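You operate a simulated robot arm through the tools that you are given. There is no shell and no other tool. Be economical: measure what you need, move in short steps, check, and stop when the job is done.

You run a simulated robot arm. Do the job below in one go: nothing can be reset, and whatever is moved stays where it is left.

Task
Take the lime half from the top of the cold room bench and leave it on the orange tray there.
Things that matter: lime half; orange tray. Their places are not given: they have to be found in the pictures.

It is judged by the outcome, as a careful person would: the job done as asked, and still so three seconds after it is handed in. It fails if anything else is knocked over, pushed out of place, dropped, spilled or broken.

Robot
A 6-joint arm with a two-finger parallel gripper, fixed in place. Base frame: the origin is at the foot of the arm, x ahead of it, y to its left, z up; the work surface is at about z = 880. Readings come in mm, degrees, newtons and seconds.
With the tool pointing down near the work surface it reaches from about 240 to 640 mm from the base axis. Its first joint turns from -66.0 to 66.0 degrees. Payload 2.7 kg.
Tool frame: the origin (TCP) lies between the finger pads and is the grasp point; the fingertips stand 23 mm ahead of it; z points along the fingers, y is the line along which they close. The gripper opens to 94 mm. The fingers are 38 mm wide and 10 mm thick; the gripper's body (54 by 96 mm) begins 39 mm behind the TCP.
Orientation is that of the tool frame in the base frame, as [roll, pitch, yaw] about the fixed x, y, z axes, in that order (R = Rz(yaw) Ry(pitch) Rx(roll)). With the fingers straight down and closing along the base's y, the tool's x points along the base's -x, its y along +y and its z along -z.

Tools
- The arm moves only by the tool servo_tool. Its argument "commands" is a list of rows, each a list of 7 numbers: the shift along the tool's x, y, z in mm, then the turn, a rotation vector about the tool's x, y, z in degrees, then the opening, from 0 (shut) to 1 (fully open). In form: [[x, y, z, ax, ay, az, jaw], ...]. A call has 1 to 20 rows; each row shifts and turns the commanded pose from where the row before left it, along the tool's axes as they then stand. A row lasts 0.2 s, in which the tool goes at most 50 mm and 8.6 degrees; a call with a longer step from one row to the next is refused whole, and so is a gripper value outside its range. A pose out of reach is approached as far as the arm can. The call stops where the force on the tool passes 40 N (or 10 N more than at its start, if that is more) or the arm is blocked; 0.2 s more then pass. The fingers move at their own pace (about 45 mm/s each) and stop on an object; they squeeze with about 33 N. The grip force told is the motor's: it shows also when the fingers shut on nothing. Time passes only in rows, and 0.2 s behind the last, so rows that do not move let the fingers close. It gives the time, the measured TCP pose, the force on the tool (base axes), the opening and the grip force at its end, in the units of the frame above (readings bear some noise).
- Cameras (640 x 400 px; columns grow to the right, rows downward): "scene" is fixed at [81.8, -443.7, 1395.8]; the picture's right is [0.66, -0.75, 0.00], its down [-0.49, -0.43, -0.76] and it looks along [0.57, 0.50, -0.65] (base axes); focal length 358 px, centre (320, 200). "wrist" rides on the gripper at [-39, 0, -44] in the tool frame; the picture's right is [0.00, -1.00, 0.00], its down [0.97, 0.00, -0.24] and it looks along [0.24, 0.00, 0.97] (tool axes); focal length 218 px, centre (320, 200).
- snapshot(camera): a new picture of that camera. It takes no simulated time.
- pixel_to_xyz(camera, pixels): there is no depth. For up to 12 entries [column, row, z] of the newest picture of that camera ("zoom" is the newest enlarged one), the place [x, y] in the base frame at which the ray of that pixel passes the height z, good to about 3 mm. It takes no simulated time.
- close_up(camera, box): a new picture of the part [left, top, right, bottom] of that camera's present view, enlarged. It takes no simulated time.
- job_done(): hands the job in; it is judged then, once.

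Work in short steps. Measure before you move; look again where a grasp or a placing could have gone wrong, and mend it. You have 60 turns and 20 pictures in all, those below and enlarged ones among them. Open the gripper and draw the arm clear of the work before you hand the job in, unless the task says otherwise; then end with one line.

The tools are called after "Emit:" as a command line: name --pt "numbers of a row" for each row, then --argument value for the rest, lists and objects as JSON in quotes. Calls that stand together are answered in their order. servo_tool: Moves the arm, as the interface text tells. Its arguments: {"type":"object","properties":{"commands":{"type":"array"}},"required":["commands"]} The other tools are called the same way: snapshot (camera) takes a picture; pixel_to_xyz (camera, pixels) gives the place at which the rays of pixels pass given heights; close_up (camera, box) takes an enlarged picture of a part of a camera's view; job_done () hands the job in.

At the start:

```text
clock: 0.0
ee_pos: [426.0, -103.7, 1109.6]
tcp_rot: [-180.0, 0.0, -180.0]
wrist_force: [-0.2, -1.1, -0.2]
grip_width: 94.0
finger_force: 0.1
```

scene: 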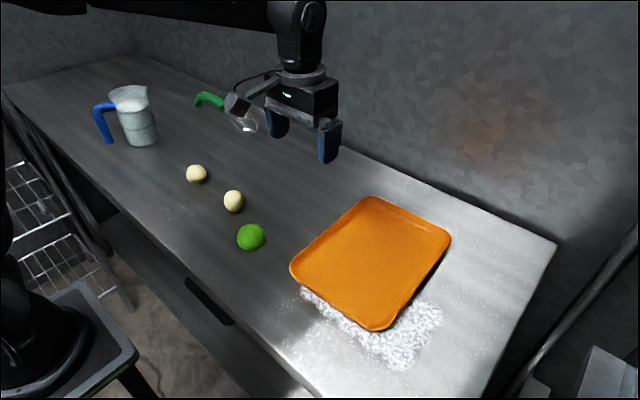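
wrist: 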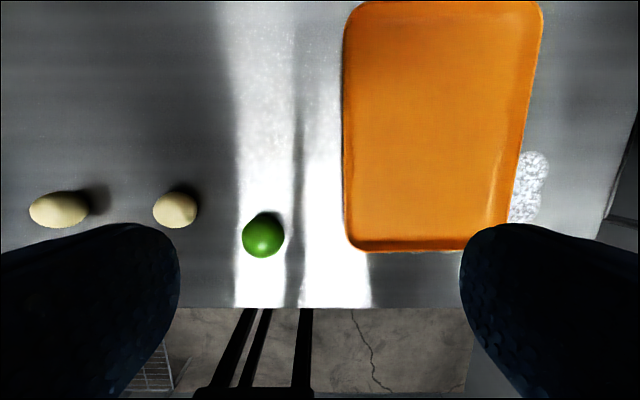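

The lime shows at scene (250,237) and wrist (263,235), and the tray is at scene (372,262). I'll enlarge the lime and measure both.

Emit:
close_up --camera "scene" --box '[170, 150, 330, 270]'

Emit:
pixel_to_xyz --camera "wrist" --pixels '[[263, 235, 895], [242, 235, 895], [285, 235, 895], [263, 212, 895], [263, 258, 895], [175, 208, 895], [345, 245, 890], [468, 245, 890], [345, 10, 890], [540, 10, 890], [430, 130, 885]]'

Emit:
pixel_to_xyz --camera "scene" --pixels '[[250, 249, 880], [250, 237, 895], [238, 240, 890], [264, 237, 890], [250, 224, 900], [233, 201, 895], [290, 268, 890], [372, 197, 890], [451, 237, 890], [375, 330, 890]]'

```text
3.33 times, centred on (250, 210) of scene
```

zoom: 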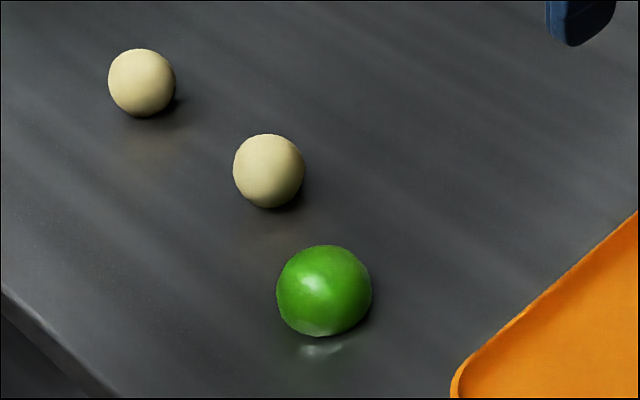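

```text
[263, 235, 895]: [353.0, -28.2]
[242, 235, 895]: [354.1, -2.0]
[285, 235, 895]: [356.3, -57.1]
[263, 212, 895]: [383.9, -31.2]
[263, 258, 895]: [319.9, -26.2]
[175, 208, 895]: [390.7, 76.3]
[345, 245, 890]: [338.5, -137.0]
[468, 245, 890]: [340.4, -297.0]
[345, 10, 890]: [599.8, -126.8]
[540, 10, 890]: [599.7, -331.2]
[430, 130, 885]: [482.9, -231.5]
```

```text
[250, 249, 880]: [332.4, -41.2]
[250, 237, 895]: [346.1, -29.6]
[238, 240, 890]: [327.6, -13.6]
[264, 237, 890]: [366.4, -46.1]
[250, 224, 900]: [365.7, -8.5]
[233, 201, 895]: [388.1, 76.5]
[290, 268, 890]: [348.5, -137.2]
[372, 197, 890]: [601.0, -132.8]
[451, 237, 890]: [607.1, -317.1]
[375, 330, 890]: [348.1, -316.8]
```

The lime's centre is near (352,-30) and it is about 50 mm wide. The tray spans roughly x 345–602, y -135 to -317. I'll move above the lime and look again.

Emit:
servo_tool --pt "25 25 0 0 0 0 1" --pt "25 25 15 0 0 0 1" --pt "24 24 25 0 0 0 1" --pt "0 0 30 0 0 0 1" --pt "0 0 20 0 0 0 1" --pt "0 0 0 0 0 0 1"

Emit:
snapshot --camera "wrist"

Emit:
close_up --camera "scene" --box '[170, 150, 330, 270]'

```text
clock: 1.4
ee_pos: [352.4, -30.8, 1020.5]
tcp_rot: [180.0, 0.0, 179.9]
wrist_force: [-0.5, 0.2, -0.7]
grip_width: 94.0
finger_force: 0.0
```

```text
16 pictures are left
```

wrist: 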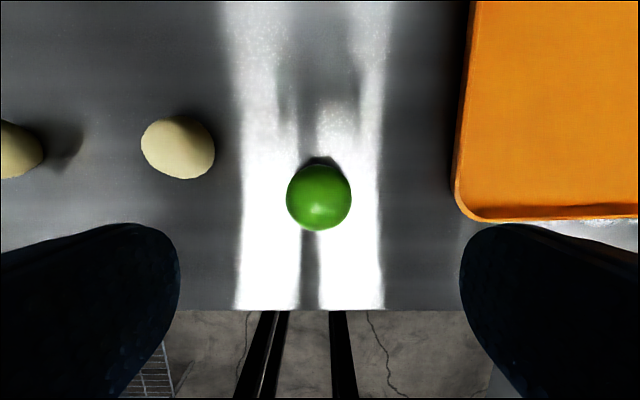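

```text
3.33 times, centred on (250, 210) of scene
```

zoom: 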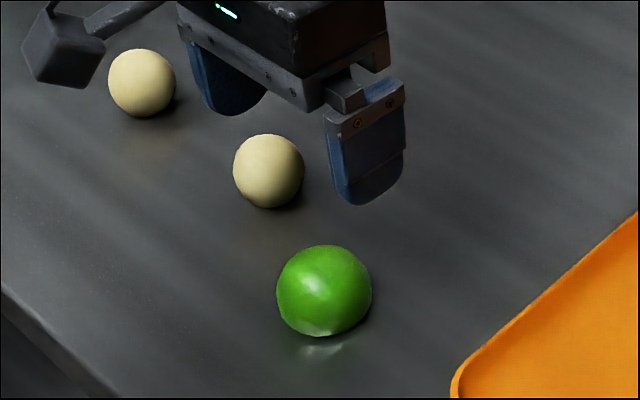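

The lime is now at wrist (319,197), with side edges at 287 and 351, top at 164 and bottom at 231. I'll measure these to get its size and centre.

Emit:
pixel_to_xyz --camera "wrist" --pixels '[[319, 197, 900], [287, 197, 895], [351, 197, 895], [319, 164, 890], [319, 231, 895], [319, 231, 885]]'

```text
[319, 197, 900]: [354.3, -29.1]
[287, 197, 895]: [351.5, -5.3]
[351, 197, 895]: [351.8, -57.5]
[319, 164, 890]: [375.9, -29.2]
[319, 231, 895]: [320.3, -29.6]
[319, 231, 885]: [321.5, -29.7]
```

The lime is centred at about (351,-31) and 51 mm wide, and it clears both fingers. I'll go down to TCP z≈906, which puts the fingertips about 3 mm above the bench, then close.

Emit:
servo_tool --pt "1 0 30 0 0 0 1" --pt "0 0 30 0 0 0 1" --pt "0 0 30 0 0 0 1" --pt "0 0 15 0 0 0 1" --pt "0 0 9 0 0 0 1" --pt "0 0 0 0 0 0 1"

```text
clock: 2.8
ee_pos: [350.6, -30.3, 905.2]
tcp_rot: [180.0, 0.0, -180.0]
wrist_force: [-0.5, 0.2, 0.4]
grip_width: 93.8
finger_force: 0.0
```

The TCP is at z 905 with no contact force, so I'll close the fingers on the lime gradually.

Emit:
servo_tool --pt "0 0 0 0 0 0 0.7" --pt "0 0 0 0 0 0 0.5" --pt "0 0 0 0 0 0 0.3" --pt "0 0 0 0 0 0 0" --pt "0 0 0 0 0 0 0" --pt "0 0 0 0 0 0 0"

Emit:
snapshot --camera "wrist"

```text
clock: 4.2
ee_pos: [350.8, -30.9, 906.1]
tcp_rot: [-180.0, 0.0, -180.0]
wrist_force: [-0.1, 0.3, 1.2]
grip_width: 51.9
finger_force: 32.9
```

```text
14 pictures are left
```

wrist: 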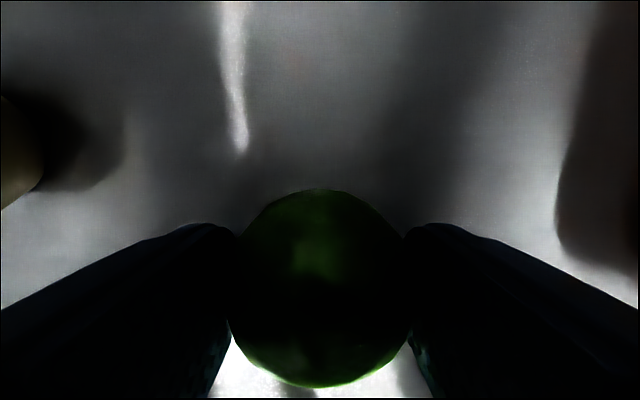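

The fingers stopped at 51.9 mm with 33 N, so the lime is between the pads. I'll lift it slowly to check that the grip holds.

Emit:
servo_tool --pt "0 0 -10 0 0 0 0" --pt "0 0 -15 0 0 0 0" --pt "0 0 -25 0 0 0 0" --pt "0 0 -30 0 0 0 0" --pt "0 0 -20 0 0 0 0" --pt "0 0 0 0 0 0 0"

Emit:
close_up --camera "scene" --box '[170, 110, 330, 270]'

```text
clock: 5.6
ee_pos: [350.7, -30.4, 1006.0]
tcp_rot: [-180.0, 0.0, -180.0]
wrist_force: [0.0, -0.7, -0.2]
grip_width: 0.3
finger_force: 33.2
```

```text
2.50 times, centred on (250, 190) of scene
```

zoom: 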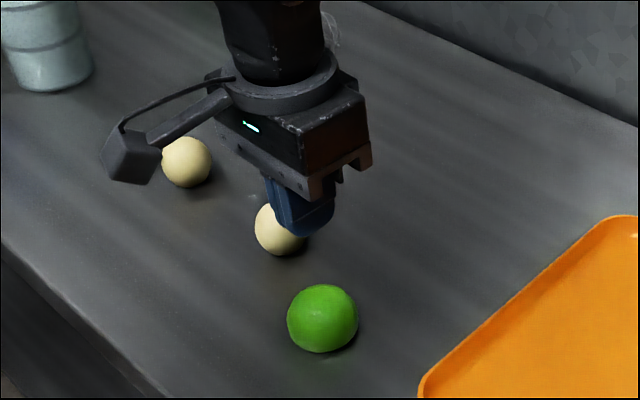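

The grip slipped: the opening reads 0.3 mm and the lime is still on the bench at about scene (251,237). I'll look with the wrist camera to see where and how it lies.

Emit:
servo_tool --pt "0 0 -15 0 0 0 1" --pt "0 0 0 0 0 0 1" --pt "0 0 0 0 0 0 1" --pt "0 0 0 0 0 0 1" --pt "0 0 0 0 0 0 1"

Emit:
close_up --camera "wrist" --box '[240, 130, 400, 250]'

Emit:
close_up --camera "scene" --box '[220, 210, 280, 260]'

```text
clock: 6.8
ee_pos: [351.1, -29.9, 1021.7]
tcp_rot: [179.9, 0.0, 179.9]
wrist_force: [0.6, 0.7, 0.7]
grip_width: 94.0
finger_force: 0.1
```

```text
3.33 times, centred on (320, 190) of wrist
```

zoom: 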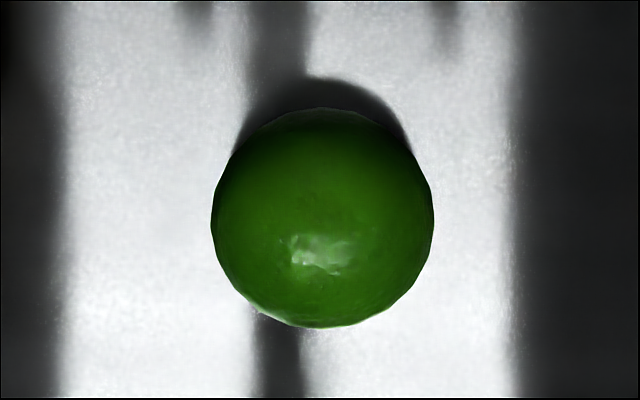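

```text
8.00 times, centred on (250, 235) of scene
```

zoom: 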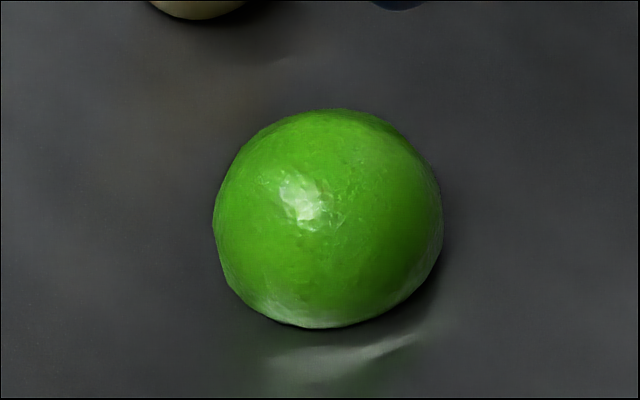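

The lime still sits at nearly the same place, cut face down. It is a dome that is widest right at the bench, so the pads need to grip lower. I'll go down in small steps until the fingertips almost touch the bench.

Emit:
servo_tool --pt "2 -1 30 0 0 0 1" --pt "0 0 30 0 0 0 1" --pt "0 0 30 0 0 0 1" --pt "0 0 20 0 0 0 1" --pt "0 0 6 0 0 0 1" --pt "0 0 1 0 0 0 1" --pt "0 0 1 0 0 0 1" --pt "0 0 0 0 0 0 1"

```text
clock: 8.6
ee_pos: [347.4, -30.4, 904.0]
tcp_rot: [-180.0, -0.1, -179.9]
wrist_force: [-0.8, -0.9, 1.0]
grip_width: 93.6
finger_force: 0.1
```

There is no contact yet at z≈904. I'll ease down about 1 mm more and close.

Emit:
servo_tool --pt "-2 0 0.5 0 0 0 1" --pt "0 0 0.5 0 0 0 1" --pt "0 0 0 0 0 0 0.7" --pt "0 0 0 0 0 0 0.5" --pt "0 0 0 0 0 0 0.3" --pt "0 0 0 0 0 0 0" --pt "0 0 0 0 0 0 0" --pt "0 0 0 0 0 0 0" --pt "0 0 0 0 0 0 0"

```text
clock: 10.6
ee_pos: [350.7, -30.2, 903.1]
tcp_rot: [-180.0, 0.1, -180.0]
wrist_force: [1.8, 2.1, 31.0]
grip_width: 52.6
finger_force: 33.0
```

The tips now rest on the bench (31 N) and the fingers hold at 52.6 mm. I'll lift very slowly and watch the width.

Emit:
servo_tool --pt "0 0 -1 0 0 0 0" --pt "0 0 -1 0 0 0 0" --pt "0 0 -1 0 0 0 0" --pt "0 0 -1 0 0 0 0" --pt "0 0 -1 0 0 0 0" --pt "0 0 -1 0 0 0 0"

```text
clock: 12.0
ee_pos: [350.6, -30.3, 907.9]
tcp_rot: [180.0, -0.1, 179.9]
wrist_force: [-0.2, 0.2, -1.8]
grip_width: 52.1
finger_force: 33.2
```

The width is 52.1 mm at z 908. I'll lift a little more and check for slipping.

Emit:
servo_tool --pt "0 0 -1 0 0 0 0" --pt "0 0 -1 0 0 0 0" --pt "0 0 -1 0 0 0 0" --pt "0 0 -1 0 0 0 0" --pt "0 0 -1 0 0 0 0" --pt "0 0 -1 0 0 0 0"

Emit:
close_up --camera "scene" --box '[200, 180, 300, 260]'

```text
clock: 13.4
ee_pos: [349.7, -30.7, 913.8]
tcp_rot: [180.0, 0.0, 180.0]
wrist_force: [0.2, -0.5, -1.3]
grip_width: 52.6
finger_force: 33.6
```

```text
5.00 times, centred on (250, 220) of scene
```

zoom: 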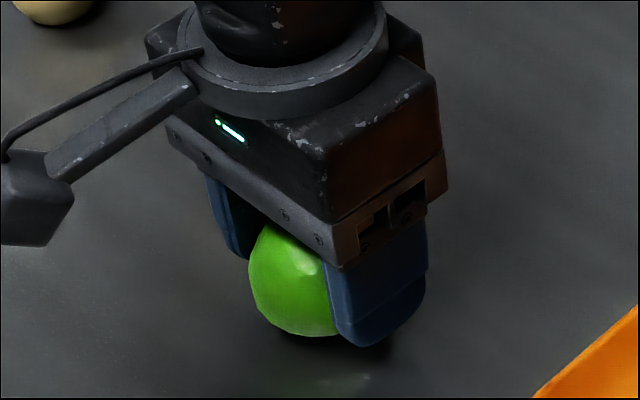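

The lime is off the bench and the width is steady at 52.6 mm. I'll keep lifting, ramping up gently.

Emit:
servo_tool --pt "0 0 -1.5 0 0 0 0" --pt "0 0 -2 0 0 0 0" --pt "0 0 -3 0 0 0 0" --pt "0 0 -4 0 0 0 0" --pt "0 0 -4 0 0 0 0" --pt "0 0 -4 0 0 0 0" --pt "0 0 -4 0 0 0 0" --pt "0 0 -4 0 0 0 0" --pt "0 0 -4 0 0 0 0" --pt "0 0 -4 0 0 0 0" --pt "0 0 -4 0 0 0 0" --pt "0 0 -3 0 0 0 0" --pt "0 0 -2 0 0 0 0" --pt "0 0 -1 0 0 0 0"

```text
clock: 16.4
ee_pos: [350.5, -30.0, 957.6]
tcp_rot: [180.0, 0.1, -180.0]
wrist_force: [-1.2, 0.2, -1.0]
grip_width: 52.3
finger_force: 33.5
```

The lime is still held at 52.3 mm. I'll carry it smoothly over the tray, towards about (450,-220).

Emit:
servo_tool --pt "-1 -2 0 0 0 0 0" --pt "-2 -4 0 0 0 0 0" --pt "-3 -6 0 0 0 0 0" --pt "-4 -8 0 0 0 0 0" --pt "-5 -10 0 0 0 0 0" --pt "-6 -11 0 0 0 0 0" --pt "-7 -12 0 0 0 0 0" --pt "-7 -13 0 0 0 0 0" --pt "-7 -13 0 0 0 0 0" --pt "-7 -13 0 0 0 0 0" --pt "-7 -13 0 0 0 0 0" --pt "-7 -13 0 0 0 0 0" --pt "-7 -13 0 0 0 0 0" --pt "-7 -13 0 0 0 0 0" --pt "-6 -12 0 0 0 0 0" --pt "-6 -11 0 0 0 0 0" --pt "-5 -9 0 0 0 0 0" --pt "-3 -7 0 0 0 0 0" --pt "-2 -4 0 0 0 0 0" --pt "-1 -2 0 0 0 0 0"

Emit:
snapshot --camera "scene"

```text
clock: 20.6
ee_pos: [451.0, -218.9, 958.2]
tcp_rot: [180.0, 0.0, -180.0]
wrist_force: [-0.2, 0.6, 0.0]
grip_width: 52.5
finger_force: 33.3
```

```text
9 pictures are left
```

scene: 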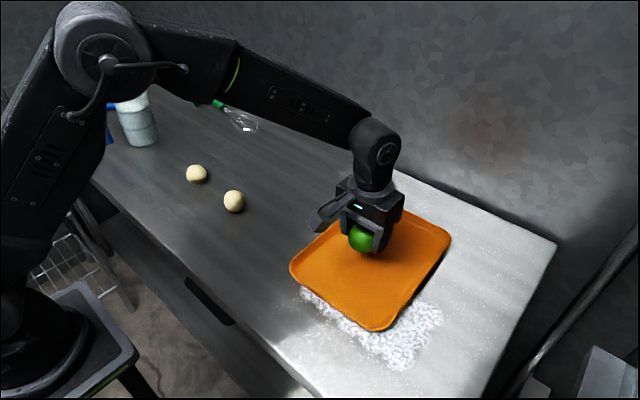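

The lime is still in the gripper above the middle of the tray. I'll lower it to TCP z≈914, then go in small steps.

Emit:
servo_tool --pt "0 0 2 0 0 0 0" --pt "0 0 4 0 0 0 0" --pt "0 0 6 0 0 0 0" --pt "0 0 6 0 0 0 0" --pt "0 0 6 0 0 0 0" --pt "0 0 6 0 0 0 0" --pt "0 0 5 0 0 0 0" --pt "0 0 4 0 0 0 0" --pt "0 0 3 0 0 0 0" --pt "0 0 2 0 0 0 0" --pt "0 0 0 0 0 0 0"

```text
clock: 23.0
ee_pos: [451.0, -220.5, 913.5]
tcp_rot: [-179.9, -0.1, -180.0]
wrist_force: [0.4, 0.0, -0.4]
grip_width: 52.3
finger_force: 33.3
```

There is no contact at z 913.5, so I'll go down in 1 mm steps.

Emit:
servo_tool --pt "0 0 1 0 0 0 0" --pt "0 0 1 0 0 0 0" --pt "0 0 1 0 0 0 0" --pt "0 0 1 0 0 0 0" --pt "0 0 0 0 0 0 0"

```text
clock: 24.2
ee_pos: [451.0, -220.0, 910.9]
tcp_rot: [179.9, 0.0, -180.0]
wrist_force: [0.1, 0.5, -1.2]
grip_width: 52.4
finger_force: 33.0
```

There is still no contact at about 910, so I'll lower a little more.

Emit:
servo_tool --pt "0 0 1 0 0 0 0" --pt "0 0 1 0 0 0 0" --pt "0 0 0 0 0 0 0"

Emit:
close_up --camera "scene" --box '[310, 190, 430, 290]'

```text
clock: 25.0
ee_pos: [451.2, -219.0, 908.6]
tcp_rot: [-180.0, 0.1, 180.0]
wrist_force: [-1.4, -1.6, 5.7]
grip_width: 52.3
finger_force: 33.1
```

```text
4.00 times, centred on (370, 240) of scene
```

zoom: 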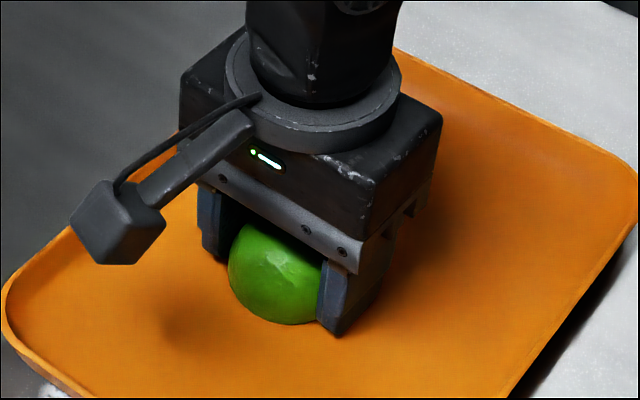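

The force has risen to 5.7 N, so the lime is touching the tray floor. I'll open slowly, then rise straight up.

Emit:
servo_tool --pt "0 0 0 0 0 0 0.58" --pt "0 0 0 0 0 0 0.65" --pt "0 0 0 0 0 0 0.8" --pt "0 0 0 0 0 0 1" --pt "0 0 0 0 0 0 1" --pt "0 0 0 0 0 0 1" --pt "0 0 -5 0 0 0 1" --pt "0 0 -15 0 0 0 1" --pt "0 0 -30 0 0 0 1" --pt "0 0 -40 0 0 0 1" --pt "0 0 -40 0 0 0 1" --pt "0 0 -30 0 0 0 1" --pt "0 0 0 0 0 0 1"

Emit:
snapshot --camera "scene"

Emit:
snapshot --camera "wrist"

```text
clock: 27.8
ee_pos: [451.3, -221.3, 1068.9]
tcp_rot: [179.9, 0.0, -180.0]
wrist_force: [-0.6, -0.2, 1.2]
grip_width: 93.6
finger_force: 0.0
```

```text
7 pictures are left
```

scene: 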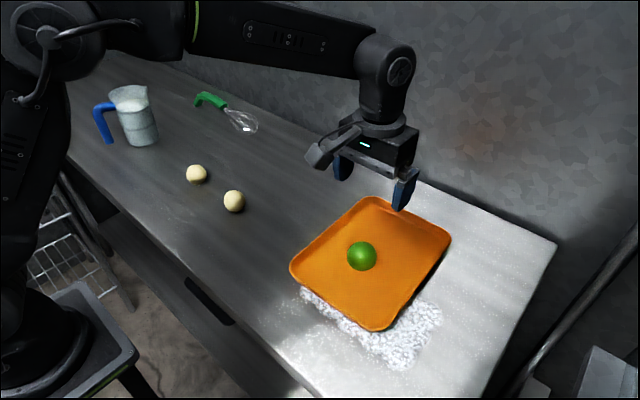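

```text
6 pictures are left
```

wrist: 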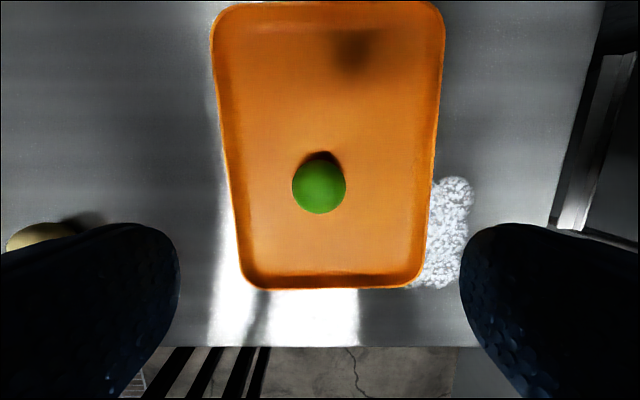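

The lime rests on the tray at scene (361,256), the tray and everything else are where they were, and the arm is clear. I'm handing it in.

Emit:
job_done

```text
The job is handed in.
```

The lime half is on the orange tray, picked up on the second try after the first grip slipped and left it on the bench; nothing else was disturbed.
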